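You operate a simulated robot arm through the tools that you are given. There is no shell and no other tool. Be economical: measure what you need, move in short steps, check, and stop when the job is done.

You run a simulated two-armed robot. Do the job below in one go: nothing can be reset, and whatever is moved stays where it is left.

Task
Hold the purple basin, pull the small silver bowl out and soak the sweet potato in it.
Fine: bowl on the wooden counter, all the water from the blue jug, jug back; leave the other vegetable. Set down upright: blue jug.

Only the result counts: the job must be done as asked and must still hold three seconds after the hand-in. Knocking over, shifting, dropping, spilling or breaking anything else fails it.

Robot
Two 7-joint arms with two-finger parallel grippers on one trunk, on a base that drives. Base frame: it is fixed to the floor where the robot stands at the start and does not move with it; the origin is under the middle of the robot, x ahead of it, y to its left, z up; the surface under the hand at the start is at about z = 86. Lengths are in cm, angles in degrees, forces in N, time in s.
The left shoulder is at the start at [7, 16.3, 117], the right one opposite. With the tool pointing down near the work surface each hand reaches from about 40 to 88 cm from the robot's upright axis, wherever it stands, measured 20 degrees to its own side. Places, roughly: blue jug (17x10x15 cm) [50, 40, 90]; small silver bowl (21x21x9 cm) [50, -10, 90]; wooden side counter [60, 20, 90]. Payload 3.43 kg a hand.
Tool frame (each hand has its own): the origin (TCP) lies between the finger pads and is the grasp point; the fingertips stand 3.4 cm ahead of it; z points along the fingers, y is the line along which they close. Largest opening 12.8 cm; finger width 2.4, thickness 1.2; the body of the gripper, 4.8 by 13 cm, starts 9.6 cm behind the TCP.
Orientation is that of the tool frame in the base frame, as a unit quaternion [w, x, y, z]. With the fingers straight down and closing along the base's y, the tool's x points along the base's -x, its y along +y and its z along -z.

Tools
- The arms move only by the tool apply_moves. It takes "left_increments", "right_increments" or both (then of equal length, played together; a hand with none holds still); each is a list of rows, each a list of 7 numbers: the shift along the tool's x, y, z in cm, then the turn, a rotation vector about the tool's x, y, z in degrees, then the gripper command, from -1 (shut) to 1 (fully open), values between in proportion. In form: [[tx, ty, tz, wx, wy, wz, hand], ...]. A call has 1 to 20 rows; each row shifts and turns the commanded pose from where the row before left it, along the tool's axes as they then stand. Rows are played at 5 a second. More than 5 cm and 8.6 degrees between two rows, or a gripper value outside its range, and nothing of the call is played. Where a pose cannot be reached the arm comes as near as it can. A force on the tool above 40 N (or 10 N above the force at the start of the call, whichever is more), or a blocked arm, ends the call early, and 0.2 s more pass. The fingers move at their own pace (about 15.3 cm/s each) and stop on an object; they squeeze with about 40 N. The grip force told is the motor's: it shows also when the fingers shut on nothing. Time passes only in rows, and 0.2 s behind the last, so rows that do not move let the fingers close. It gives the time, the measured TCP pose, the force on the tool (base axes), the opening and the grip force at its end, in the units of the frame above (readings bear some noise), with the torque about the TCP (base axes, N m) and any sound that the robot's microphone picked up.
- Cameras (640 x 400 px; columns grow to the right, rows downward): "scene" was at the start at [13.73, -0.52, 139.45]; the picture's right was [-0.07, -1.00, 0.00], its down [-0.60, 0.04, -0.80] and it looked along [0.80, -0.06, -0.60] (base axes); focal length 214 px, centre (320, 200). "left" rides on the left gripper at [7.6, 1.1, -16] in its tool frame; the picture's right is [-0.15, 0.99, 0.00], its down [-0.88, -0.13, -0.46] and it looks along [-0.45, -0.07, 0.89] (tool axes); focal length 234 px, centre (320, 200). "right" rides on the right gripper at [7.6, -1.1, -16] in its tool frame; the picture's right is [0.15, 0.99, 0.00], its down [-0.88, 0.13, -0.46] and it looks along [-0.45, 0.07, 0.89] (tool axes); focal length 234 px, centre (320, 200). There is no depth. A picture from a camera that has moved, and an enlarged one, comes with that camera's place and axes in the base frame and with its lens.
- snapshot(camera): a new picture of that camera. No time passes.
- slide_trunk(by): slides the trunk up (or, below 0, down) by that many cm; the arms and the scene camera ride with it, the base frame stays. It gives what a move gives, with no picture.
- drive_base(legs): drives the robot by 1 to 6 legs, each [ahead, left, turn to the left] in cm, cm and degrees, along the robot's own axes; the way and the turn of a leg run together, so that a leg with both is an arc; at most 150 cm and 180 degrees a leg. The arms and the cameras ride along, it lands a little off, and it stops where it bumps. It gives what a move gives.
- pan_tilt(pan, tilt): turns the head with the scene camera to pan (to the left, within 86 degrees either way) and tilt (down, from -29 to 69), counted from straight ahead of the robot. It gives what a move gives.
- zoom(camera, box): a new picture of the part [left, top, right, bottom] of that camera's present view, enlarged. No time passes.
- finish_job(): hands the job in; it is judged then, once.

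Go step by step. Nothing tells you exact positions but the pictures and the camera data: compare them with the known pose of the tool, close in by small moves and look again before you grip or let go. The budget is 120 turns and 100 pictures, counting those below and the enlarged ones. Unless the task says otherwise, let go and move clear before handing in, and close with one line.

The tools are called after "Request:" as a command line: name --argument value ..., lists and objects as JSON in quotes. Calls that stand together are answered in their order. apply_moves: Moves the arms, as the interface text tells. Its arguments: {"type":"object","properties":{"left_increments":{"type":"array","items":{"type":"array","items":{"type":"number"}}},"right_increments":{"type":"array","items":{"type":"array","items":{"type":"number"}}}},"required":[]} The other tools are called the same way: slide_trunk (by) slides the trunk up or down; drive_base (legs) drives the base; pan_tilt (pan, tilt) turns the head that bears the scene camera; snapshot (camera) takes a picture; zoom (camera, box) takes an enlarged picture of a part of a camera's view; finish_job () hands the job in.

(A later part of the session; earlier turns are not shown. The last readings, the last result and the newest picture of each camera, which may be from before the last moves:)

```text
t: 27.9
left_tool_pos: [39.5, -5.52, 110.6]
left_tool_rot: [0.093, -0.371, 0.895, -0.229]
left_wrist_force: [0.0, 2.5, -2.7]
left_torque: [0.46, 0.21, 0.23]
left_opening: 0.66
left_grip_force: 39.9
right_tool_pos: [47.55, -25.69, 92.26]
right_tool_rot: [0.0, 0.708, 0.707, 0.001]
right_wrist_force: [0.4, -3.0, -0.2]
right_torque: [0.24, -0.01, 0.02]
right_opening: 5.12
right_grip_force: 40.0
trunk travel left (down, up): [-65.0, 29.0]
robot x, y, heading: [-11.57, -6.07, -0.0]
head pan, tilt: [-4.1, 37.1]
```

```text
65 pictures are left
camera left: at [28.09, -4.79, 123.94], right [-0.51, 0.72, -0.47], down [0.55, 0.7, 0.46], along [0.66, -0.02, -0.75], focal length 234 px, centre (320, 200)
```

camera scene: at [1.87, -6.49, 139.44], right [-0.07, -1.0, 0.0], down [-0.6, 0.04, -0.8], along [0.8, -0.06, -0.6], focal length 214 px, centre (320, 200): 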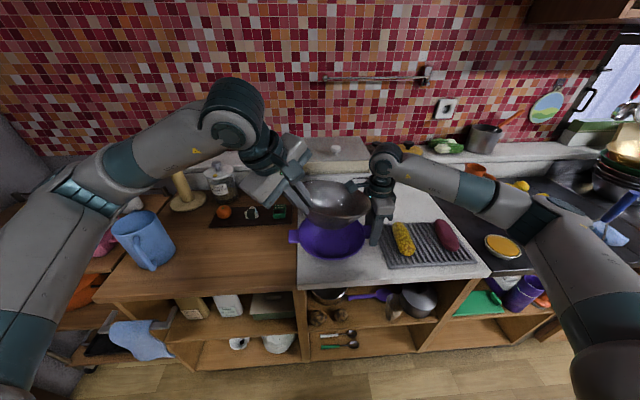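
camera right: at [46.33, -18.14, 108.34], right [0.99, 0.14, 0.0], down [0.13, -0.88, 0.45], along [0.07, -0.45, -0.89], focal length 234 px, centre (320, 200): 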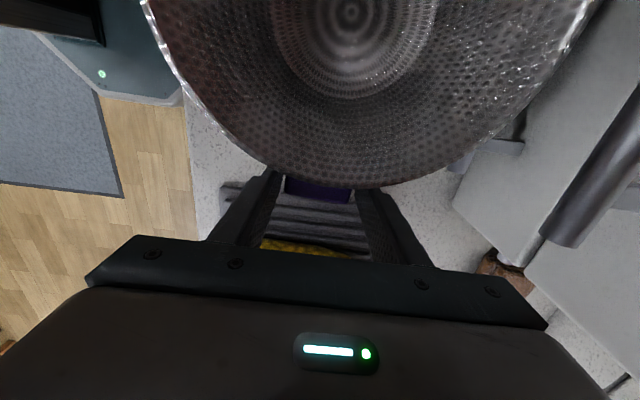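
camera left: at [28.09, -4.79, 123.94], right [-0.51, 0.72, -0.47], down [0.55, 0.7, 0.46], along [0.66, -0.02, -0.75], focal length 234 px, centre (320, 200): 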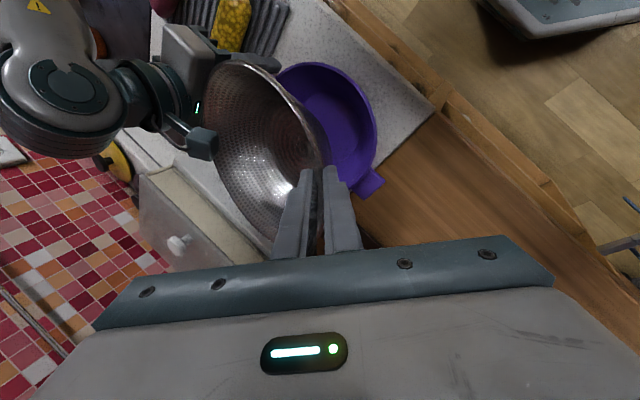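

The bowl is clear but brushing the right wrist camera, so I move it left, away and over the wooden counter.

Request:
apply_moves --left_increments '[[-1.42, 1.24, -0.67, 0, 0, 0, -1], [-1.42, 1.24, -0.67, 0, 0, 0, -1], [-1.42, 1.24, -0.67, 0, 0, 0, -1], [-1.42, 1.24, -0.67, 0, 0, 0, -1], [-1.42, 1.24, -0.67, 0, 0, 0, -1], [-1.42, 1.24, -0.67, 0, 0, 0, -1], [-1.42, 1.24, -0.67, 0, 0, 0, -1], [-1.42, 1.24, -0.67, 0, 0, 0, -1], [-1.42, 1.24, -0.67, 0, 0, 0, -1], [-1.42, 1.24, -0.67, 0, 0, 0, -1], [-1.42, 1.24, -0.67, 0, 0, 0, -1], [-1.42, 1.24, -0.67, 0, 0, 0, -1], [-1.42, 1.24, -0.67, 0, 0, 0, -1], [0, 0, 0, 0, 0, 0, -1]]'

Request:
snapshot --camera "scene"

Request:
snapshot --camera "left"

```text
t: 30.9
left_tool_pos: [39.5, 20.26, 110.34]
left_tool_rot: [0.094, -0.372, 0.895, -0.227]
left_wrist_force: [-0.5, 0.0, -1.3]
left_torque: [0.15, 0.1, 0.01]
left_opening: 0.63
left_grip_force: 39.8
right_tool_pos: [47.5, -25.67, 92.28]
right_tool_rot: [-0.001, 0.708, 0.707, 0.001]
right_wrist_force: [0.4, 0.3, -0.2]
right_torque: [-0.09, 0.02, 0.01]
right_opening: 5.12
right_grip_force: 40.3
trunk travel left (down, up): [-65.0, 29.0]
robot x, y, heading: [-11.72, -5.51, 0.2]
head pan, tilt: [-4.1, 37.1]
```

```text
64 pictures are left
camera scene: at [1.86, -6.53, 139.44], right [-0.07, -1.0, 0.0], down [-0.6, 0.04, -0.8], along [0.8, -0.06, -0.6], focal length 214 px, centre (320, 200)
```

scene: 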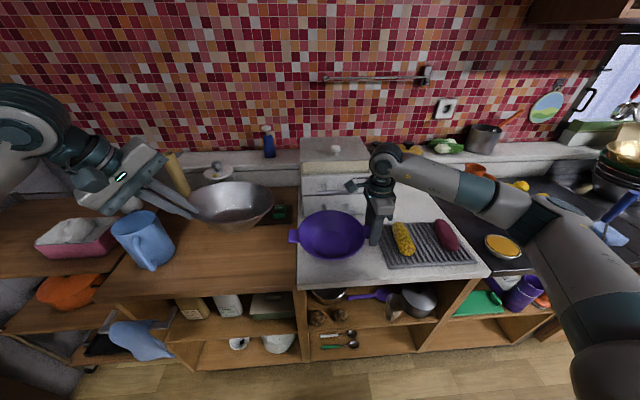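

```text
63 pictures are left
camera left: at [28.23, 20.97, 123.81], right [-0.51, 0.72, -0.47], down [0.55, 0.7, 0.46], along [0.66, -0.02, -0.75], focal length 234 px, centre (320, 200)
```

left: 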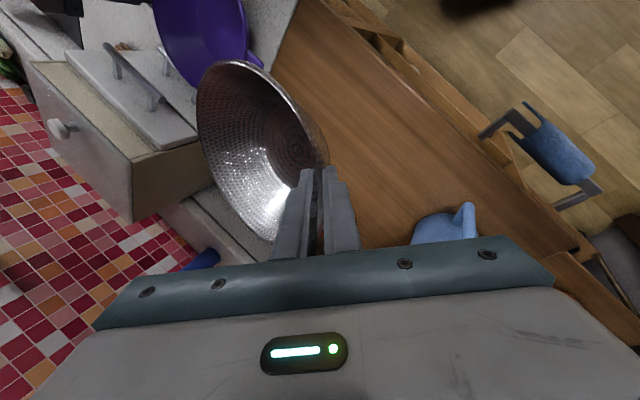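

Request:
zoom --camera "scene" --box '[140, 150, 300, 260]'

```text
3.64 times, centred on (220, 205) of scene
camera zoom: at [1.86, -6.53, 139.44], right [-0.07, -1.0, 0.0], down [-0.6, 0.04, -0.8], along [0.8, -0.06, -0.6], focal length 780 px, centre (684, 182)
```

zoom: 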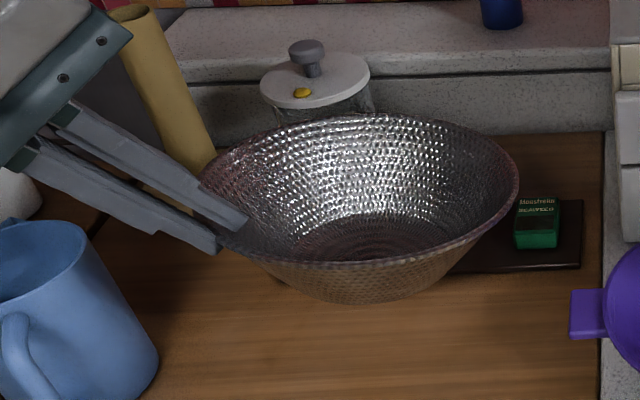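

The bowl is over the wooden counter, sagging about 8–10° toward its free side. I tilt the tool to level it and lower most of the way.

Request:
apply_moves --left_increments '[[0, 0, 0, 4, 0, 0, -1], [0, 0, 0, 4, 0, 0, -1], [0.14, 1.42, 1.68, 0, 0, 0, -1], [0.14, 1.42, 1.68, 0, 0, 0, -1], [0.14, 1.42, 1.68, 0, 0, 0, -1], [0.14, 1.42, 1.68, 0, 0, 0, -1], [0.14, 1.42, 1.68, 0, 0, 0, -1], [0, 0, 0, 0, 0, 0, -1]]'

Request:
zoom --camera "scene" --box '[140, 180, 300, 290]'

Request:
snapshot --camera "left"

```text
t: 32.7
left_tool_pos: [38.5, 20.49, 99.48]
left_tool_rot: [0.12, -0.363, 0.878, -0.289]
left_wrist_force: [0.7, -0.4, -1.9]
left_torque: [0.13, 0.15, 0.0]
left_opening: 0.57
left_grip_force: 40.5
right_tool_pos: [47.42, -25.6, 92.31]
right_tool_rot: [-0.001, 0.708, 0.707, 0.001]
right_wrist_force: [0.7, -0.6, 0.6]
right_torque: [-0.08, 0.01, -0.02]
right_opening: 5.12
right_grip_force: 40.1
trunk travel left (down, up): [-65.0, 29.0]
robot x, y, heading: [-11.89, -6.3, -0.0]
head pan, tilt: [-4.1, 37.1]
```

```text
3.64 times, centred on (220, 235) of scene
camera zoom: at [1.83, -6.48, 139.44], right [-0.07, -1.0, 0.0], down [-0.6, 0.04, -0.8], along [0.8, -0.06, -0.6], focal length 780 px, centre (684, 73)
```

zoom: 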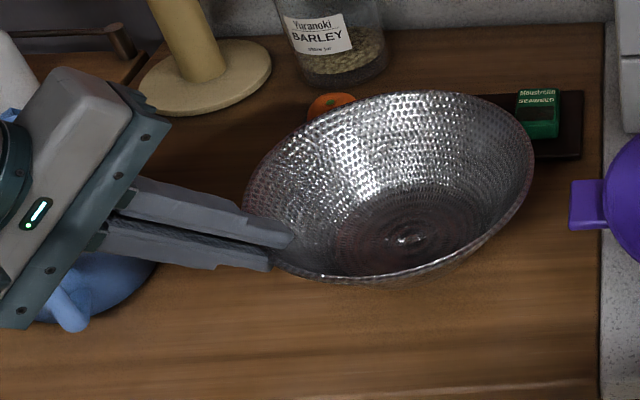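

```text
60 pictures are left
camera left: at [25.8, 22.49, 111.54], right [-0.46, 0.67, -0.59], down [0.51, 0.74, 0.44], along [0.73, -0.09, -0.68], focal length 234 px, centre (320, 200)
```

left: 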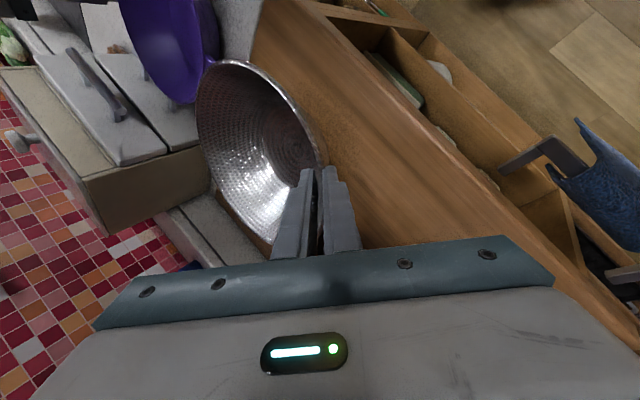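

Nearly level. I lower in half-centimetre steps, watching for contact.

Request:
apply_moves --left_increments '[[0, 0.3, 0.4, 0, 0, 0, -1], [0, 0.3, 0.4, 0, 0, 0, -1], [0, 0.3, 0.4, 0, 0, 0, -1], [0, 0, 0, 0, 0, 0, -1]]'

Request:
zoom --camera "scene" --box '[180, 190, 300, 270]'

```text
t: 33.7
left_tool_pos: [38.5, 20.58, 97.85]
left_tool_rot: [0.12, -0.364, 0.877, -0.29]
left_wrist_force: [0.9, -0.4, -2.4]
left_torque: [0.11, 0.11, 0.02]
left_opening: 0.6
left_grip_force: 40.0
right_tool_pos: [47.44, -25.74, 92.32]
right_tool_rot: [-0.001, 0.708, 0.706, 0.001]
right_wrist_force: [-0.9, -0.1, -0.1]
right_torque: [-0.03, 0.04, -0.01]
right_opening: 5.11
right_grip_force: 40.1
trunk travel left (down, up): [-65.0, 29.0]
robot x, y, heading: [-12.09, -6.06, -0.2]
head pan, tilt: [-4.1, 37.1]
```

```text
5.00 times, centred on (240, 230) of scene
camera zoom: at [1.83, -6.48, 139.44], right [-0.07, -1.0, 0.0], down [-0.6, 0.04, -0.8], along [0.8, -0.06, -0.6], focal length 1072 px, centre (720, 50)
```

zoom: 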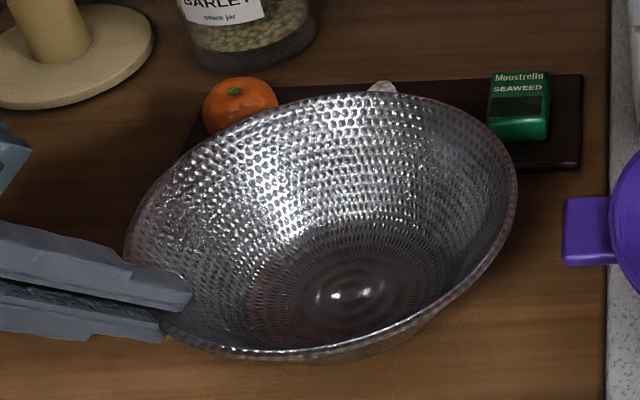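

Request:
apply_moves --left_increments '[[0, 0.18, 0.24, 0, 0, 0, -1], [0, 0.18, 0.24, 0, 0, 0, -1], [0, 0.18, 0.24, 0, 0, 0, -1], [0, 0, 0, 0, 0, 0, -1]]'

```text
t: 34.7
left_tool_pos: [38.31, 20.64, 96.99]
left_tool_rot: [0.12, -0.363, 0.877, -0.289]
left_wrist_force: [0.5, 0.2, -0.9]
left_torque: [0.09, 0.16, 0.02]
left_opening: 0.59
left_grip_force: 40.2
right_tool_pos: [47.54, -25.6, 92.33]
right_tool_rot: [-0.001, 0.708, 0.706, 0.0]
right_wrist_force: [-0.5, -0.3, -1.1]
right_torque: [-0.01, 0.03, 0.03]
right_opening: 5.12
right_grip_force: 40.4
trunk travel left (down, up): [-65.0, 29.0]
robot x, y, heading: [-11.89, -5.86, 0.1]
head pan, tilt: [-4.1, 37.1]
```

Request:
apply_moves --left_increments '[[0, 0.18, 0.24, 0, 0, 0, -1], [0, 0.18, 0.24, 0, 0, 0, -1], [0, 0.18, 0.24, 0, 0, 0, -1], [0, 0, 0, 0, 0, 0, -1]]'

Request:
zoom --camera "scene" --box '[180, 190, 300, 270]'

```text
t: 35.7
left_tool_pos: [38.44, 20.62, 96.11]
left_tool_rot: [0.119, -0.363, 0.877, -0.291]
left_wrist_force: [-1.3, 2.3, 3.6]
left_torque: [-0.38, -0.32, -0.01]
left_opening: 0.61
left_grip_force: 40.4
right_tool_pos: [47.44, -25.69, 92.37]
right_tool_rot: [0.0, 0.708, 0.706, 0.001]
right_wrist_force: [-0.8, 0.6, -0.3]
right_torque: [-0.18, -0.01, 0.02]
right_opening: 5.12
right_grip_force: 39.8
trunk travel left (down, up): [-65.0, 29.0]
robot x, y, heading: [-11.85, -6.11, -0.1]
head pan, tilt: [-4.1, 37.1]
```

```text
5.00 times, centred on (240, 230) of scene
camera zoom: at [1.76, -6.47, 139.46], right [-0.07, -1.0, 0.0], down [-0.6, 0.04, -0.8], along [0.8, -0.06, -0.6], focal length 1072 px, centre (720, 50)
```

zoom: 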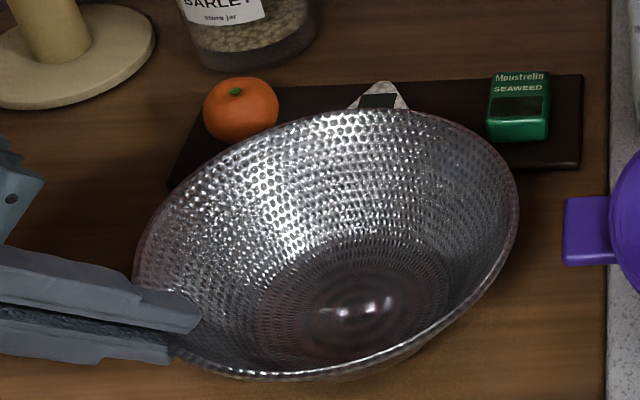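

Contact: the bowl has touched down. I open the fingers gently and back out along the fingers.

Request:
apply_moves --left_increments '[[0, 0.06, 0.08, 0, 0, 0, -1], [0, 0, 0, 0, 0, 0, -0.8], [0, 0, 0, 0, 0, 0, -0.6], [0, 0, 0, 0, 0, 0, -0.6], [0, 0, 0, 0, 0, 0, -0.6]]'

Request:
zoom --camera "scene" --box '[180, 190, 300, 270]'

Request:
zoom --camera "left" --box '[200, 60, 440, 210]'

```text
t: 36.9
left_tool_pos: [38.45, 20.58, 96.11]
left_tool_rot: [0.12, -0.364, 0.877, -0.289]
left_wrist_force: [0.4, -0.1, -0.4]
left_torque: [0.01, 0.04, -0.01]
left_opening: 2.55
left_grip_force: 0.1
right_tool_pos: [47.53, -25.64, 92.32]
right_tool_rot: [0.0, 0.708, 0.706, 0.001]
right_wrist_force: [0.1, -0.1, 0.1]
right_torque: [-0.02, 0.03, 0.01]
right_opening: 5.13
right_grip_force: 40.3
trunk travel left (down, up): [-65.0, 29.0]
robot x, y, heading: [-12.1, -6.19, 0.0]
head pan, tilt: [-4.1, 37.1]
```

```text
5.00 times, centred on (240, 230) of scene
camera zoom: at [1.81, -6.48, 139.45], right [-0.07, -1.0, 0.0], down [-0.6, 0.04, -0.8], along [0.8, -0.06, -0.6], focal length 1072 px, centre (720, 50)
```

zoom: 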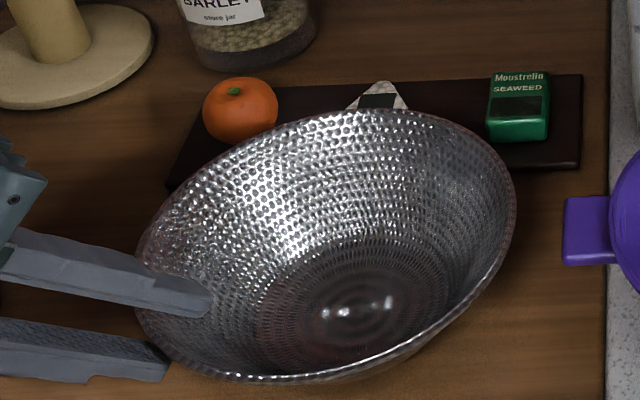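

```text
2.67 times, centred on (320, 135) of left
camera zoom: at [25.88, 22.57, 108.12], right [-0.46, 0.67, -0.59], down [0.51, 0.74, 0.44], along [0.73, -0.09, -0.68], focal length 624 px, centre (320, 373)
```

zoom: 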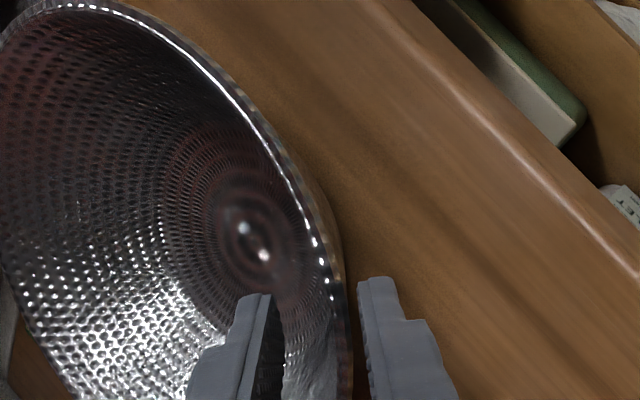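

The bowl rests flat. I back the left hand out and also release the basin with the right hand and lift it.

Request:
apply_moves --left_increments '[[0, 0, -1, 0, 0, 0, -0.6], [0, 0, -2, 0, 0, 0, -0.6], [0, 0, -2, 0, 0, 0, -0.6], [0, 0, -3, 0, 0, 0, -0.6], [0, -1.8, -2.4, 0, 0, 0, -0.6], [0, -1.8, -2.4, 0, 0, 0, -0.6], [0, -1.8, -2.4, 0, 0, 0, -0.6], [0, 0, 0, 0, 0, 0, -0.6]]' --right_increments '[[0, 0, 0, 0, 0, 0, 0], [0, 0, 0, 0, 0, 0, 0], [0, 0, -2, 0, 0, 0, 0], [0, 0, -3, 0, 0, 0, 0], [0, 0, -4, 0, 0, 0, 0], [0, 0, -4, 0, 0, 0, 0], [0, 0, -4, 0, 0, 0, 0], [0, 0, 0, 0, 0, 0, 0]]'

Request:
snapshot --camera "right"

Request:
snapshot --camera "scene"

```text
t: 38.7
left_tool_pos: [35.29, 23.55, 111.46]
left_tool_rot: [0.119, -0.363, 0.878, -0.289]
left_wrist_force: [0.2, 0.9, 0.3]
left_torque: [-0.01, -0.02, 0.02]
left_opening: 2.56
left_grip_force: 0.0
right_tool_pos: [47.43, -25.8, 109.45]
right_tool_rot: [0.0, 0.708, 0.707, 0.0]
right_wrist_force: [0.9, 0.4, -0.3]
right_torque: [0.02, -0.01, -0.01]
right_opening: 6.38
right_grip_force: 0.0
trunk travel left (down, up): [-65.0, 29.0]
robot x, y, heading: [-12.17, -6.32, -0.0]
head pan, tilt: [-4.1, 37.1]
```

```text
55 pictures are left
camera right: at [46.16, -18.28, 125.49], right [0.99, 0.15, 0.0], down [0.13, -0.88, 0.45], along [0.07, -0.45, -0.89], focal length 234 px, centre (320, 200)
```

right: 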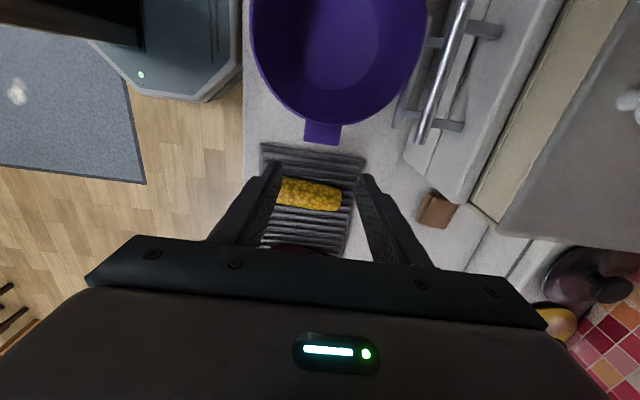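

```text
54 pictures are left
camera scene: at [1.85, -6.47, 139.44], right [-0.07, -1.0, 0.0], down [-0.6, 0.04, -0.8], along [0.8, -0.06, -0.6], focal length 214 px, centre (320, 200)
```

scene: 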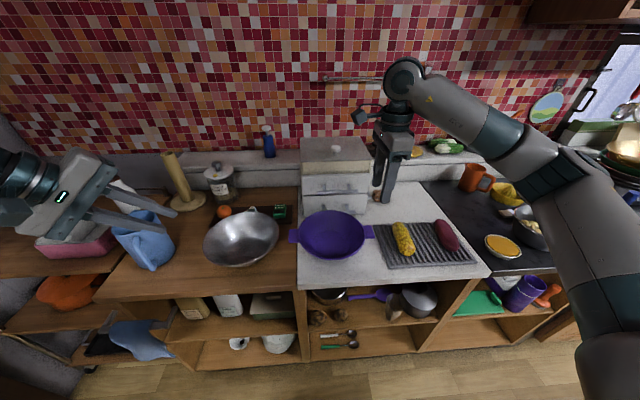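

Bowl on the wooden counter, basin released in place. Next the sweet potato, lying along x near (46.5, -50): right hand goes above it, closing along y.

Request:
apply_moves --right_increments '[[-4, -0.2, 0, 0, 0, -8.2, 0.5], [-4, 0, 0, 0, 0, 0, 0.5], [0, 0, 0, 0, 0, 8.2, 0.5], [-4, -0.2, 0, 0, 0, 0, 0.5], [-4, -0.2, 0, 0, 0, 0, 0.5], [-4, -0.2, 0, 0, 0, 0, 0.5], [-4, -0.2, 0, 0, 0, 0, 0.5], [0, 0, 0, 0, 0, -8.2, 0.5], [0, 0, 0, 0, 0, -8.2, 0.5], [0, 0, 0, 0, 0, -8.2, 0.5], [0, 0, 0, 0, 0, -8.2, 0.5], [0, 0, 0, 0, 0, -8.2, 0.5], [0, 0, 0, 0, 0, -8.2, 0.5], [0, 0, 0, 0, 0, -8.2, 0.5], [0, 0, 0, 0, 0, -8.2, 0.5], [0, 0, 0, 0, 0, -8.2, 0.5], [0, 0, 0, 0, 0, -8.2, 0.5], [0, 0, 0, 0, 0, -8, 0.5], [0, 0, 0, 0, 0, 0, 0.5]]'

Request:
snapshot --camera "right"

```text
t: 42.7
left_tool_pos: [35.3, 23.64, 111.45]
left_tool_rot: [0.12, -0.363, 0.877, -0.289]
left_wrist_force: [-0.5, 0.8, 0.7]
left_torque: [0.02, -0.02, 0.01]
left_opening: 2.56
left_grip_force: 0.1
right_tool_pos: [46.85, -49.58, 109.09]
right_tool_rot: [0.0, 0.001, 1.0, 0.001]
right_wrist_force: [-0.2, -0.6, -0.4]
right_torque: [-0.01, -0.03, -0.03]
right_opening: 9.59
right_grip_force: 0.1
trunk travel left (down, up): [-65.0, 29.0]
robot x, y, heading: [-11.94, -6.1, -0.1]
head pan, tilt: [-4.1, 37.1]
```

```text
53 pictures are left
camera right: at [39.25, -50.76, 125.18], right [-0.15, 0.99, 0.0], down [0.88, 0.13, 0.46], along [0.45, 0.07, -0.89], focal length 234 px, centre (320, 200)
```

right: 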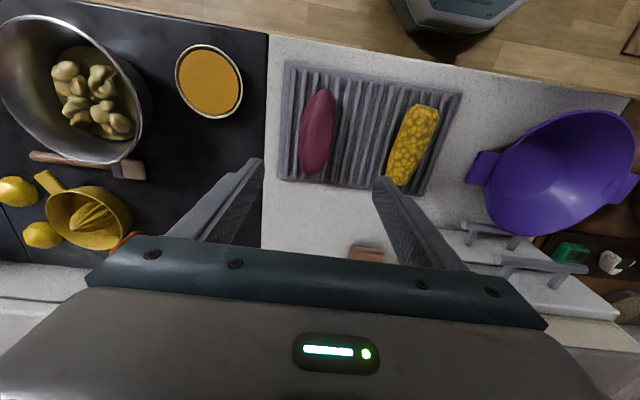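

The sweet potato is centred at (46.2, -50.1), yawed about -5° and 5 cm wide. I align and descend.

Request:
apply_moves --right_increments '[[0.6, -0.5, 4, 0, 0, 5, 0.5], [0, 0, 4, 0, 0, 0, 0.4], [0, 0, 4, 0, 0, 0, 0.4], [0, 0, 3, 0, 0, 0, 0.4], [0, 0, 1, 0, 0, 0, 0.4], [0, 0, 1, 0, 0, 0, 0.4], [0, 0, 0, 0, 0, 0, 0.4]]'

Request:
snapshot --camera "right"

Request:
zoom --camera "scene" --box '[380, 190, 500, 270]'

```text
t: 44.3
left_tool_pos: [35.37, 23.72, 111.42]
left_tool_rot: [0.119, -0.363, 0.878, -0.289]
left_wrist_force: [0.2, -0.6, 0.0]
left_torque: [-0.01, 0.0, 0.02]
left_opening: 2.58
left_grip_force: 0.0
right_tool_pos: [46.24, -49.86, 92.08]
right_tool_rot: [0.0, 0.044, 0.999, 0.001]
right_wrist_force: [0.5, -0.3, -0.1]
right_torque: [0.01, -0.03, 0.0]
right_opening: 8.98
right_grip_force: 0.0
trunk travel left (down, up): [-65.0, 29.0]
robot x, y, heading: [-12.1, -6.07, -0.3]
head pan, tilt: [-4.1, 37.1]
```

```text
52 pictures are left
camera right: at [38.55, -50.5, 108.04], right [-0.06, 1.0, 0.0], down [0.89, 0.05, 0.46], along [0.46, 0.03, -0.89], focal length 234 px, centre (320, 200)
```

right: 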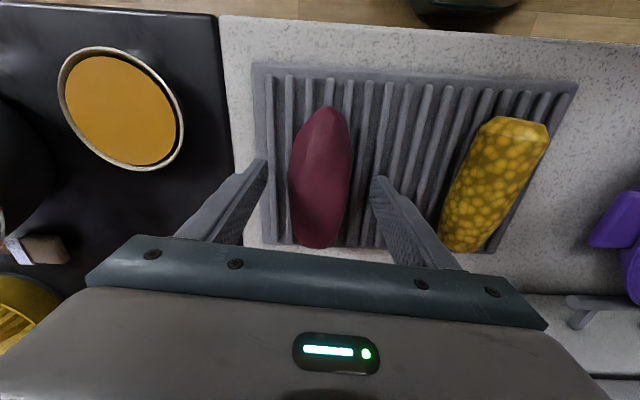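

```text
5.00 times, centred on (440, 230) of scene
camera zoom: at [1.79, -6.47, 139.45], right [-0.07, -1.0, 0.0], down [-0.6, 0.04, -0.8], along [0.8, -0.06, -0.6], focal length 1072 px, centre (-280, 50)
```

zoom: 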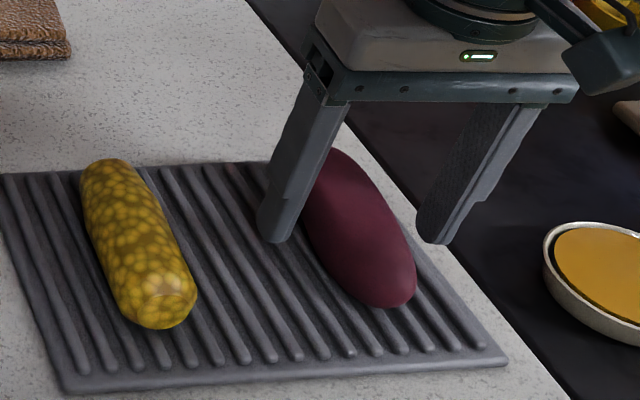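

Well centred. A little lower, then close.

Request:
apply_moves --right_increments '[[0, 0, 0.5, 0, 0, 0, 0.3], [0, 0, 0.5, 0, 0, 0, 0], [0, 0, 0, 0, 0, 0, -0.4], [0, 0, 0, 0, 0, 0, -0.8], [0, 0, 0, 0, 0, 0, -0.8]]'

```text
t: 45.5
left_tool_pos: [35.39, 23.73, 111.39]
left_tool_rot: [0.12, -0.363, 0.878, -0.289]
left_wrist_force: [0.0, -0.8, -0.1]
left_torque: [0.03, 0.01, 0.01]
left_opening: 2.56
left_grip_force: 0.1
right_tool_pos: [46.45, -50.09, 91.0]
right_tool_rot: [0.0, 0.045, 0.999, 0.0]
right_wrist_force: [0.7, 0.2, -0.4]
right_torque: [-0.02, -0.02, 0.03]
right_opening: 5.13
right_grip_force: 40.0
trunk travel left (down, up): [-65.0, 29.0]
robot x, y, heading: [-11.37, -6.04, -0.1]
head pan, tilt: [-4.1, 37.1]
```

Sweet potato gripped. I lift it, and raise and straighten the left hand out of the way.

Request:
apply_moves --right_increments '[[0, 0, -2, 0, 0, 0, -0.8], [0, 0, -3, 0, 0, 0, -0.8], [0, 0, -4, 0, 0, 0, -0.8], [0, 0, -4, 0, 0, 0, -0.8], [0, 0, -4, 0, 0, 0, -0.8], [0, 0, -3, 0, 0, 0, -0.8], [0, 0, -3, 0, 0, 0, -0.8]]' --left_increments '[[0, 0, -3, -7.3, 0, 0, 0], [0, 0, -3, -7.3, 0, 0, 0], [0, 0, -3, -7.3, 0, 0, 0], [0, 0, -3, -7.3, 0, 0, 0], [0, 0, -3, -7.3, 0, 0, 0], [0, 0, -2, 0, 0, 8, 0], [0, 0, 0, 0, 0, 8, 0]]'

Request:
drive_base --legs '[[0, 18, 0]]'

Request:
snapshot --camera "scene"

```text
t: 47.1
left_tool_pos: [31.51, 27.92, 127.16]
left_tool_rot: [-0.002, -0.25, 0.968, 0.0]
left_wrist_force: [0.9, -0.1, -1.1]
left_torque: [-0.05, 0.05, 0.0]
left_opening: 6.4
left_grip_force: 0.0
right_tool_pos: [46.89, -50.09, 114.12]
right_tool_rot: [-0.001, 0.045, 0.999, 0.0]
right_wrist_force: [0.6, 0.2, -2.2]
right_torque: [-0.04, 0.03, 0.01]
right_opening: 5.12
right_grip_force: 39.9
trunk travel left (down, up): [-65.0, 29.0]
robot x, y, heading: [-11.76, -5.73, 0.0]
head pan, tilt: [-4.1, 37.1]
```

```text
t: 48.6
left_tool_pos: [31.56, 45.51, 127.33]
left_tool_rot: [0.0, -0.249, 0.969, 0.001]
left_wrist_force: [-0.3, 0.5, -0.2]
left_torque: [0.0, 0.0, 0.03]
left_opening: 6.41
left_grip_force: 0.0
right_tool_pos: [46.3, -32.67, 113.92]
right_tool_rot: [0.0, 0.046, 0.999, 0.002]
right_wrist_force: [0.3, 0.0, -2.3]
right_torque: [0.02, -0.01, -0.02]
right_opening: 5.13
right_grip_force: 39.8
trunk travel left (down, up): [-65.0, 29.0]
robot x, y, heading: [-11.73, 11.78, -0.0]
head pan, tilt: [-4.1, 37.1]
```

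```text
50 pictures are left
camera scene: at [1.85, 11.17, 139.44], right [-0.07, -1.0, 0.0], down [-0.6, 0.05, -0.8], along [0.8, -0.06, -0.6], focal length 214 px, centre (320, 200)
```

scene: 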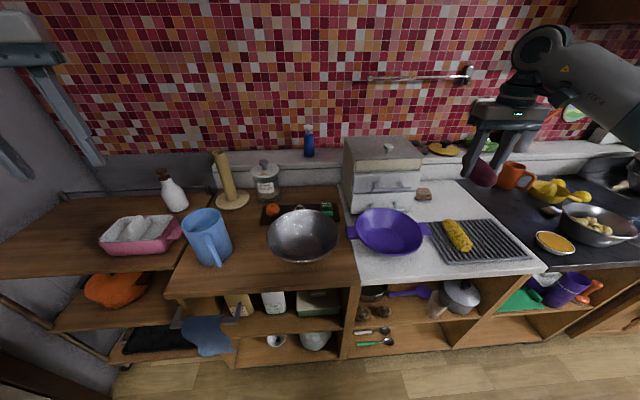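

The bowl centre is at about (45.8, 12.9). I carry the potato over it at height.

Request:
apply_moves --right_increments '[[0.41, 4.13, 0, 0, 0, 0, -0.8], [0.41, 4.13, 0, 0, 0, 0, -0.8], [0.41, 4.13, 0, 0, 0, 0, -0.8], [0.41, 4.13, 0, 0, 0, 0, -0.8], [0.41, 4.13, 0, 0, 0, 0, -0.8], [0.41, 4.13, 0, 0, 0, 0, -0.8], [0.41, 4.13, 0, 0, 0, 0, -0.8], [0.41, 4.13, 0, 0, 0, 0, -0.8], [0.41, 4.13, 0, 0, 0, 0, -0.8], [0.41, 4.13, 0, 0, 0, 0, -0.8], [0.41, 4.13, 0, 0, 0, 0, -0.8], [0, 0, 0, 0, 0, 0, -0.8]]'

Request:
snapshot --camera "right"

```text
t: 51.2
left_tool_pos: [31.64, 45.32, 127.31]
left_tool_rot: [0.0, -0.249, 0.969, 0.0]
left_wrist_force: [0.7, -0.4, -0.2]
left_torque: [0.04, 0.01, 0.03]
left_opening: 6.42
left_grip_force: 0.0
right_tool_pos: [46.51, 13.01, 114.52]
right_tool_rot: [0.0, 0.047, 0.999, 0.003]
right_wrist_force: [0.2, -0.7, -1.3]
right_torque: [0.04, 0.0, 0.02]
right_opening: 5.13
right_grip_force: 40.3
trunk travel left (down, up): [-65.0, 29.0]
robot x, y, heading: [-11.68, 11.67, -0.0]
head pan, tilt: [-4.1, 37.1]
```

```text
49 pictures are left
camera right: at [38.73, 12.45, 130.44], right [-0.05, 1.0, 0.0], down [0.89, 0.05, 0.46], along [0.46, 0.03, -0.89], focal length 234 px, centre (320, 200)
```

right: 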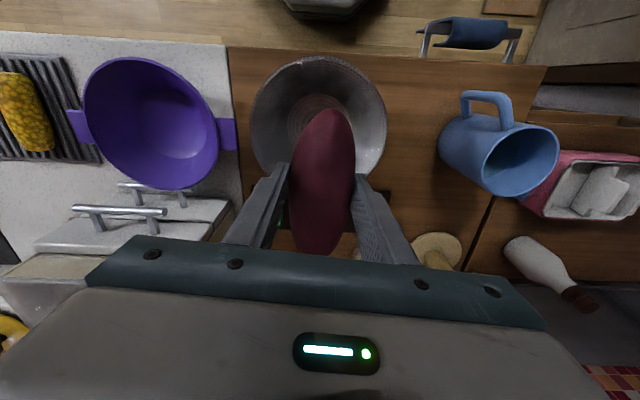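

Aligned over the bowl. I lower the potato into it.

Request:
apply_moves --right_increments '[[0.8, -0.2, 3, 0, 0, 0, -0.8], [0, 0, 4, 0, 0, 0, -0.8], [0, 0, 4, 0, 0, 0, -0.8], [0, 0, 4, 0, 0, 0, -0.8], [0, 0, 3, 0, 0, 0, -0.8], [0, 0, 2, 0, 0, 0, -0.8], [0, 0, 0, 0, 0, 0, -0.8]]'

Request:
snapshot --camera "right"

Request:
zoom --camera "scene" --box '[240, 180, 380, 280]'

```text
t: 52.8
left_tool_pos: [31.51, 45.46, 127.34]
left_tool_rot: [0.0, -0.249, 0.969, 0.001]
left_wrist_force: [0.6, -1.0, 0.8]
left_torque: [0.0, 0.0, -0.01]
left_opening: 6.41
left_grip_force: 0.0
right_tool_pos: [45.44, 13.11, 94.09]
right_tool_rot: [0.0, 0.046, 0.999, 0.001]
right_wrist_force: [0.4, -0.6, -1.2]
right_torque: [0.03, -0.03, -0.02]
right_opening: 5.11
right_grip_force: 39.3
trunk travel left (down, up): [-65.0, 29.0]
robot x, y, heading: [-11.9, 11.83, 0.1]
head pan, tilt: [-4.1, 37.1]
```

```text
48 pictures are left
camera right: at [37.77, 12.62, 110.11], right [-0.05, 1.0, 0.0], down [0.89, 0.05, 0.46], along [0.46, 0.03, -0.89], focal length 234 px, centre (320, 200)
```

right: 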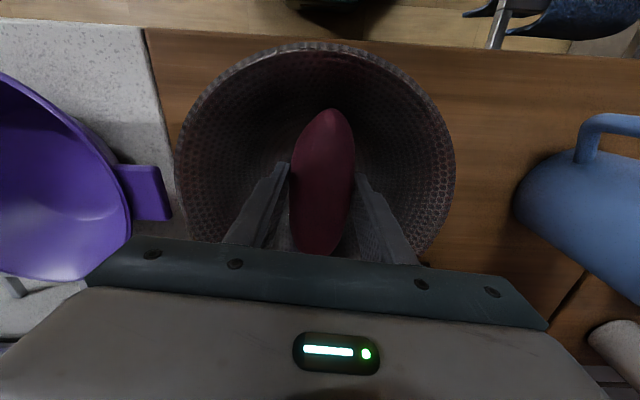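

```text
4.00 times, centred on (310, 230) of scene
camera zoom: at [1.84, 11.33, 139.45], right [-0.07, -1.0, 0.0], down [-0.6, 0.04, -0.8], along [0.8, -0.06, -0.6], focal length 858 px, centre (360, 80)
```

zoom: 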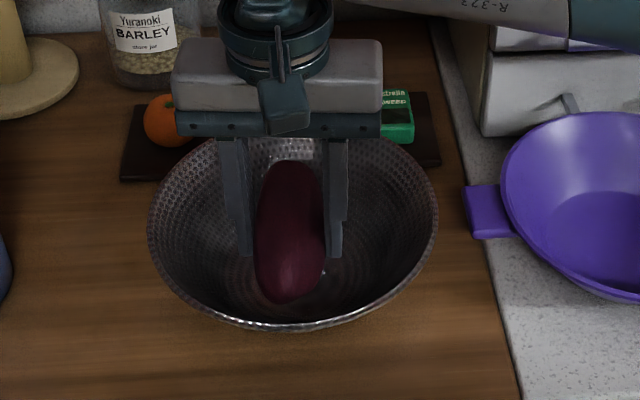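

Centred well. I lower slowly until contact.

Request:
apply_moves --right_increments '[[0, 0, 0.5, 0, 0, 0, -0.8], [0, 0, 0.5, 0, 0, 0, -0.8], [0, 0, 0.4, 0, 0, 0, -0.8], [0, 0, 0.3, 0, 0, 0, -0.8], [0, 0, 0, 0, 0, 0, -0.8]]'

```text
t: 54.0
left_tool_pos: [31.47, 45.53, 127.35]
left_tool_rot: [0.0, -0.249, 0.969, 0.001]
left_wrist_force: [0.0, -0.6, 0.8]
left_torque: [0.02, -0.02, 0.02]
left_opening: 6.4
left_grip_force: 0.1
right_tool_pos: [45.33, 13.0, 92.78]
right_tool_rot: [0.001, 0.047, 0.999, 0.002]
right_wrist_force: [3.0, 0.3, 11.5]
right_torque: [0.05, 0.19, 0.03]
right_opening: 5.13
right_grip_force: 40.2
trunk travel left (down, up): [-65.0, 29.0]
robot x, y, heading: [-12.11, 12.04, -0.2]
head pan, tilt: [-4.1, 37.1]
```

Contact made. I open the fingers and withdraw.

Request:
apply_moves --right_increments '[[0, 0, -0.2, 0, 0, 0, -0.8], [0, 0, 0, 0, 0, 0, -0.1], [0, 0, 0, 0, 0, 0, 0.05], [0, 0, 0, 0, 0, 0, 0.1], [0, 0, -2, 0, 0, 0, 0.1], [0, 0, -3, 0, 0, 0, 0.1], [0, 0, -4, 0, 0, 0, 0.1], [0, 0, -4, 0, 0, 0, 0.1], [0, 0, -4, 0, 0, 0, 0.1], [0, 0, -4, 0, 0, 0, 0.1]]'

Request:
snapshot --camera "right"

Request:
zoom --camera "scene" --box '[160, 180, 360, 290]'

```text
t: 56.2
left_tool_pos: [31.4, 45.59, 127.32]
left_tool_rot: [0.001, -0.248, 0.969, -0.001]
left_wrist_force: [0.3, 0.8, 0.1]
left_torque: [-0.04, -0.01, 0.0]
left_opening: 6.38
left_grip_force: 0.1
right_tool_pos: [45.19, 13.21, 113.59]
right_tool_rot: [0.0, 0.046, 0.999, 0.001]
right_wrist_force: [-0.6, 0.7, -0.3]
right_torque: [0.01, 0.0, 0.01]
right_opening: 6.99
right_grip_force: 0.1
trunk travel left (down, up): [-65.0, 29.0]
robot x, y, heading: [-12.06, 11.96, -0.3]
head pan, tilt: [-4.1, 37.1]
```

```text
46 pictures are left
camera right: at [37.5, 12.79, 129.59], right [-0.05, 1.0, 0.0], down [0.89, 0.05, 0.46], along [0.46, 0.03, -0.89], focal length 234 px, centre (320, 200)
```

right: 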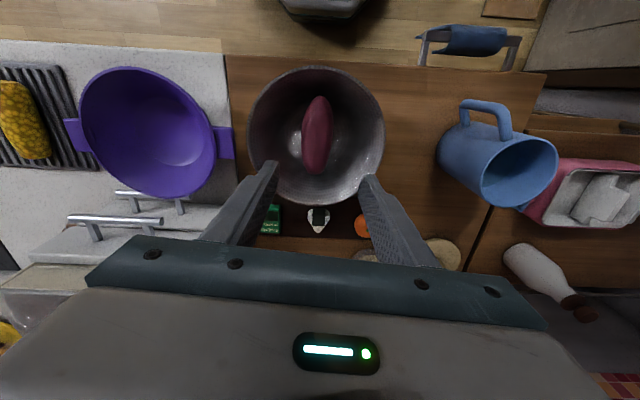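

```text
3.20 times, centred on (260, 235) of scene
camera zoom: at [1.76, 11.39, 139.45], right [-0.07, -1.0, 0.0], down [-0.6, 0.04, -0.8], along [0.8, -0.06, -0.6], focal length 686 px, centre (512, 88)
```

zoom: 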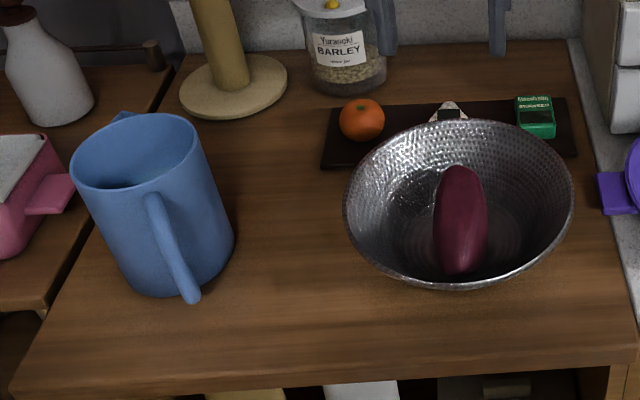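

Sweet potato is in the bowl (bowl centre about (45, 12.8)). I retract the right arm, back the base up for room and start turning the left hand toward a horizontal, camera-up pose for the jug.

Request:
apply_moves --right_increments '[[0, -4.5, -1, 0, 0, 0, 0.1], [0, -4.5, -1, 0, 0, 0, 0.1], [0, -4.5, -1, 0, 0, 0, 0.1], [0, -4.5, 0, 0, 0, 0, 0.1], [0, -4.5, 0, 0, 0, 0, 0.1], [0, -4.5, 0, 0, 0, 0, 0.1], [0, -4.5, 0, 0, 0, 0, 0.1]]'

Request:
drive_base --legs '[[-16, 6, 0]]'

Request:
apply_moves --left_increments '[[-1, 0, 0, 0, 0, -8.5, 1], [-1, 0, 0, 0, 0, -8.5, 1], [-1, 0, 0, 0, 0, -8.5, 1], [-1, 0, 0, 0, 0, -8.5, 1], [-1, 0, 0, 0, 0, -8.5, 1], [-1, 0, 0, 0, 0, -8.5, 1], [0, 0, 0, 0, 0, -8.5, 1], [0, 0, 0, 0, 0, -8.5, 1], [0, 0, 0, 0, 0, -8.5, 1], [0, 0, 0, 0, 0, -8.5, 1], [0, 0, 0, 0, 0, -8.5, 1], [0, 0, 0, 0, 0, -8.5, 1], [0, 0, 0, 0, 0, -8.5, 1], [0, 0, 0, 0, 0, -8.5, 1], [0, 0, 0, 0, 0, -8.5, 1], [0, 0, 0, 0, 0, -8.5, 1], [0, 0, 0, 0, 0, -8.5, 1]]'

```text
t: 57.8
left_tool_pos: [31.45, 45.43, 127.4]
left_tool_rot: [0.0, -0.249, 0.968, 0.0]
left_wrist_force: [-0.3, 0.9, 0.0]
left_torque: [0.04, -0.04, 0.0]
left_opening: 6.37
left_grip_force: 0.0
right_tool_pos: [42.82, -18.46, 116.42]
right_tool_rot: [0.0, 0.046, 0.999, 0.002]
right_wrist_force: [-0.7, -0.4, 1.0]
right_torque: [0.04, -0.03, -0.01]
right_opening: 7.06
right_grip_force: 0.0
trunk travel left (down, up): [-65.0, 29.0]
robot x, y, heading: [-11.66, 11.89, -0.2]
head pan, tilt: [-4.1, 37.1]
```

```text
t: 59.3
left_tool_pos: [15.72, 51.3, 127.4]
left_tool_rot: [0.001, -0.245, 0.969, -0.001]
left_wrist_force: [-0.4, 0.1, 0.2]
left_torque: [0.01, -0.01, 0.01]
left_opening: 6.39
left_grip_force: 0.0
right_tool_pos: [26.55, -12.58, 116.45]
right_tool_rot: [-0.001, 0.05, 0.999, 0.001]
right_wrist_force: [1.2, 0.3, 0.0]
right_torque: [-0.02, 0.02, -0.01]
right_opening: 7.05
right_grip_force: 0.1
trunk travel left (down, up): [-65.0, 29.0]
robot x, y, heading: [-28.02, 18.04, -0.4]
head pan, tilt: [-4.1, 37.1]
```

```text
t: 62.9
left_tool_pos: [19.33, 55.66, 127.4]
left_tool_rot: [0.0, 0.998, -0.061, 0.0]
left_wrist_force: [-0.1, 0.1, -0.2]
left_torque: [0.02, -0.03, -0.03]
left_opening: 12.8
left_grip_force: 0.0
right_tool_pos: [26.48, -12.76, 116.46]
right_tool_rot: [0.0, 0.05, 0.999, 0.002]
right_wrist_force: [0.0, 0.6, 0.4]
right_torque: [-0.01, 0.02, 0.01]
right_opening: 7.03
right_grip_force: 0.1
trunk travel left (down, up): [-65.0, 29.0]
robot x, y, heading: [-27.86, 18.1, -0.8]
head pan, tilt: [-4.1, 37.1]
```

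The flipped wrist pose is reachable. I continue the yaw and bring the hand behind the jug, at height.

Request:
apply_moves --left_increments '[[0, 0, 0, 0, 0, -8.5, 1], [0, 0, 0, 0, 0, -8.5, 1], [0, 0, 0, 0, 0, -8.5, 1], [0, 0, 0, 0, 0, -8.0, 1], [0.2, 3.87, 0, 0, 0, 0, 1], [0.2, 3.87, 0, 0, 0, 0, 1], [0.2, 3.87, 0, 0, 0, 0, 1], [0.2, 3.87, 0, 0, 0, 0, 1], [0.2, 3.87, 0, 0, 0, 0, 1], [0.2, 3.87, 0, 0, 0, 0, 1], [0.2, 3.87, 0, 0, 0, 0, 1], [0, 0, 0, 0, 0, 0, 1]]'

Request:
snapshot --camera "scene"

```text
t: 65.5
left_tool_pos: [32.42, 32.22, 127.59]
left_tool_rot: [0.0, 0.974, 0.228, 0.0]
left_wrist_force: [-1.4, 0.7, 0.0]
left_torque: [-0.05, -0.01, 0.03]
left_opening: 12.76
left_grip_force: 0.1
right_tool_pos: [26.44, -12.5, 116.64]
right_tool_rot: [0.0, 0.05, 0.999, 0.0]
right_wrist_force: [0.6, -0.3, -0.6]
right_torque: [0.0, -0.03, 0.03]
right_opening: 7.06
right_grip_force: 0.0
trunk travel left (down, up): [-65.0, 29.0]
robot x, y, heading: [-28.04, 17.98, -0.7]
head pan, tilt: [-4.1, 37.1]
```

```text
44 pictures are left
camera scene: at [-14.39, 17.43, 139.46], right [-0.08, -1.0, 0.0], down [-0.6, 0.05, -0.8], along [0.8, -0.07, -0.6], focal length 214 px, centre (320, 200)
```

scene: 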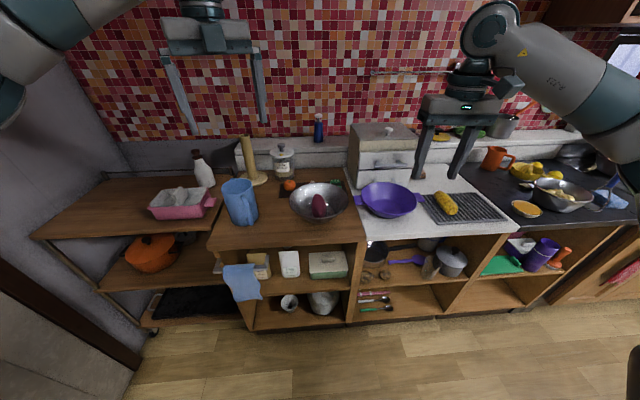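

Now pitch the left hand up to horizontal.

Request:
apply_moves --left_increments '[[0, 0, 0, 0, 8.5, 0, 1], [0, 0, 0, 0, 8.5, 0, 1], [0, 0, 0, 0, 8.5, 0, 1], [0, 0, 0, 0, 8.5, 0, 1], [0, 0, 0, 0, 8.5, 0, 1], [0, 0, 0, 0, 8.5, 0, 1], [0, 0, 0, 0, 8.5, 0, 1], [0, 0, 0, 0, 8.5, 0, 1], [0, 0, 0, 0, 8.5, 0, 1], [0, 0, 0, 0, 8.5, 0, 1], [0, 0, 0, 0, 5, 0, 1], [0, 0, 0, 0, 0, 0, 1]]'

Request:
snapshot --camera "left"

```text
t: 68.1
left_tool_pos: [32.69, 32.02, 127.25]
left_tool_rot: [-0.161, 0.688, 0.162, 0.689]
left_wrist_force: [-0.6, 0.1, 0.4]
left_torque: [-0.03, 0.01, -0.03]
left_opening: 12.81
left_grip_force: 0.0
right_tool_pos: [26.38, -12.47, 116.53]
right_tool_rot: [0.0, 0.05, 0.999, 0.0]
right_wrist_force: [-0.3, 0.1, -0.7]
right_torque: [-0.02, -0.01, 0.0]
right_opening: 7.05
right_grip_force: 0.0
trunk travel left (down, up): [-65.0, 29.0]
robot x, y, heading: [-28.01, 18.02, -0.6]
head pan, tilt: [-4.1, 37.1]
```

```text
43 pictures are left
camera left: at [18.87, 23.96, 134.74], right [0.44, -0.89, -0.15], down [-0.47, -0.09, -0.88], along [0.77, 0.46, -0.45], focal length 234 px, centre (320, 200)
```

left: 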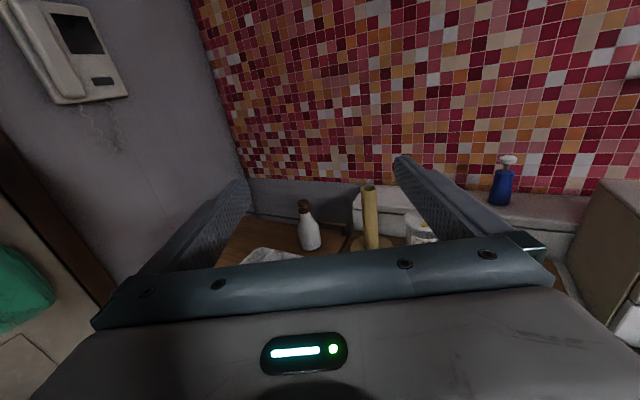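

Horizontal pose reached. Before gripping, I test the pour roll here in the air.

Request:
apply_moves --left_increments '[[0, 0, 0, 0, 0, 8.5, 1], [0, 0, 0, 0, 0, 8.5, 1], [0, 0, 0, 0, 0, 8.5, 1], [0, 0, 0, 0, 0, 8.5, 1], [0, 0, 0, 0, 0, 8.5, 1], [0, 0, 0, 0, 0, 8.5, 1], [0, 0, 0, 0, 0, 8.5, 1], [0, 0, 0, 0, 0, 8.5, 1], [0, 0, 0, 0, 0, 8.5, 1], [0, 0, 0, 0, 0, 8.5, 1], [0, 0, 0, 0, 0, 8.5, 1], [0, 0, 0, 0, 0, 8.5, 1], [0, 0, 0, 0, 0, 8.5, 1], [0, 0, 0, 0, 0, 8.5, 1], [0, 0, 0, 0, 0, 8.5, 1], [0, 0, 0, 0, 0, 8.5, 1]]'

Request:
apply_moves --left_increments '[[0, 0, 0, 0, 0, -8.5, 1], [0, 0, 0, 0, 0, -8.5, 1], [0, 0, 0, 0, 0, -8.5, 1], [0, 0, 0, 0, 0, -8.5, 1], [0, 0, 0, 0, 0, -8.5, 1], [0, 0, 0, 0, 0, -8.5, 1], [0, 0, 0, 0, 0, -8.5, 1], [0, 0, 0, 0, 0, -8.5, 1], [0, 0, 0, 0, 0, -8.5, 1], [0, 0, 0, 0, 0, -8.5, 1], [0, 0, 0, 0, 0, -8.5, 1], [0, 0, 0, 0, 0, -8.5, 1], [0, 0, 0, 0, 0, -8.5, 1], [0, 0, 0, 0, 0, -8.5, 1], [0, 0, 0, 0, 0, -8.5, 1], [0, 0, 0, 0, 0, -8.5, 1], [0, 0, 0, 0, 0, 0, 1]]'

```text
t: 71.5
left_tool_pos: [32.73, 32.13, 127.32]
left_tool_rot: [0.698, -0.407, 0.579, -0.106]
left_wrist_force: [-0.2, 0.3, 0.2]
left_torque: [0.0, -0.01, -0.04]
left_opening: 12.78
left_grip_force: 0.1
right_tool_pos: [26.5, -12.6, 116.55]
right_tool_rot: [0.001, 0.049, 0.999, 0.001]
right_wrist_force: [-0.4, 0.3, -0.4]
right_torque: [-0.01, -0.02, -0.01]
right_opening: 7.02
right_grip_force: 0.0
trunk travel left (down, up): [-65.0, 29.0]
robot x, y, heading: [-28.04, 18.04, -0.7]
head pan, tilt: [-4.1, 37.1]
```

```text
t: 75.1
left_tool_pos: [32.65, 32.06, 127.51]
left_tool_rot: [-0.161, 0.688, 0.162, 0.688]
left_wrist_force: [-0.6, -1.1, -0.5]
left_torque: [-0.03, 0.01, 0.0]
left_opening: 12.8
left_grip_force: 0.0
right_tool_pos: [26.45, -12.66, 116.49]
right_tool_rot: [-0.001, 0.05, 0.999, 0.001]
right_wrist_force: [-0.1, -0.2, 1.0]
right_torque: [-0.01, 0.0, -0.02]
right_opening: 7.05
right_grip_force: 0.2
trunk travel left (down, up): [-65.0, 29.0]
robot x, y, heading: [-27.9, 17.93, -0.9]
head pan, tilt: [-4.1, 37.1]
```

Full pour roll is available. The hand is lined up with the jug's axis, so I descend to mid-jug height, still clear behind the handle.

Request:
apply_moves --left_increments '[[-4, 0, 0, 0, 0, 0, 1], [-4, 0, 0, 0, 0, 0, 1], [-4, 0, 0, 0, 0, 0, 1], [-4, 0, 0, 0, 0, 0, 1], [-4, 0, 0, 0, 0, 0, 1], [-4, 0, 0, 0, 0, 0, 1], [-4, 0, 0, 0, 0, 0, 1], [-3.5, 0, 0, 0, 0, 0, 1], [0, 0, 0, 0, 0, 0, 1]]'

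Request:
snapshot --camera "left"

Request:
zoom --camera "scene" --box '[180, 150, 320, 250]'

```text
t: 77.1
left_tool_pos: [35.2, 29.67, 98.22]
left_tool_rot: [-0.161, 0.692, 0.162, 0.685]
left_wrist_force: [0.8, -0.9, -0.5]
left_torque: [-0.03, -0.02, 0.02]
left_opening: 12.79
left_grip_force: 0.1
left hand out of reach, approached as far as the arm can: row 7, 8
right_tool_pos: [26.45, -12.57, 116.58]
right_tool_rot: [0.0, 0.05, 0.999, 0.001]
right_wrist_force: [0.9, -0.3, -1.1]
right_torque: [-0.01, -0.01, 0.04]
right_opening: 7.03
right_grip_force: 0.0
trunk travel left (down, up): [-65.0, 29.0]
robot x, y, heading: [-27.7, 17.99, -0.6]
head pan, tilt: [-4.1, 37.1]
```

```text
42 pictures are left
camera left: at [21.34, 21.68, 105.79], right [0.44, -0.89, -0.15], down [-0.47, -0.09, -0.88], along [0.76, 0.45, -0.46], focal length 234 px, centre (320, 200)
```

left: 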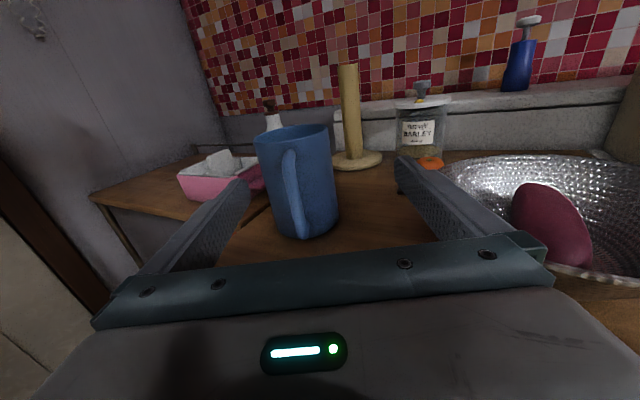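

```text
4.00 times, centred on (250, 200) of scene
camera zoom: at [-14.4, 17.27, 139.46], right [-0.08, -1.0, 0.0], down [-0.6, 0.05, -0.8], along [0.8, -0.07, -0.6], focal length 858 px, centre (600, 200)
```

zoom: 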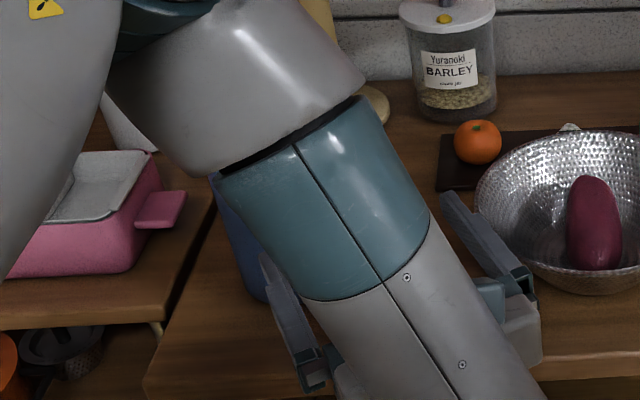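

The arm runs short of reach that low; I'll raise the hand, lower the trunk by 14 cm, then come in again.

Request:
apply_moves --left_increments '[[4, 0, 0, 0, 0, 0, 1], [4, 0, 0, 0, 0, 0, 1], [4, 0, 0, 0, 0, 0, 1], [3, 0, 0, 0, 0, 0, 1]]'

Request:
slide_trunk --by -14

```text
t: 78.1
left_tool_pos: [34.94, 29.88, 113.15]
left_tool_rot: [-0.161, 0.688, 0.161, 0.689]
left_wrist_force: [0.4, 1.9, 0.5]
left_torque: [0.0, 0.01, -0.01]
left_opening: 12.82
left_grip_force: 0.1
right_tool_pos: [26.36, -12.56, 116.69]
right_tool_rot: [0.001, 0.05, 0.999, 0.001]
right_wrist_force: [0.3, -0.4, 0.5]
right_torque: [0.01, 0.0, -0.01]
right_opening: 7.06
right_grip_force: 0.0
trunk travel left (down, up): [-65.0, 29.0]
robot x, y, heading: [-27.93, 18.09, -0.8]
head pan, tilt: [-4.1, 37.1]
```

```text
t: 79.8
left_tool_pos: [34.96, 29.8, 99.14]
left_tool_rot: [-0.161, 0.689, 0.161, 0.689]
left_wrist_force: [-0.6, -0.1, 0.8]
left_torque: [0.01, -0.03, -0.01]
left_opening: 12.78
left_grip_force: 0.0
right_tool_pos: [26.53, -12.59, 102.65]
right_tool_rot: [0.0, 0.05, 0.999, 0.001]
right_wrist_force: [0.5, 0.1, -0.6]
right_torque: [0.01, -0.01, 0.01]
right_opening: 7.06
right_grip_force: 0.1
trunk travel left (down, up): [-51.0, 43.0]
robot x, y, heading: [-27.75, 18.0, -0.6]
head pan, tilt: [-4.1, 37.1]
```

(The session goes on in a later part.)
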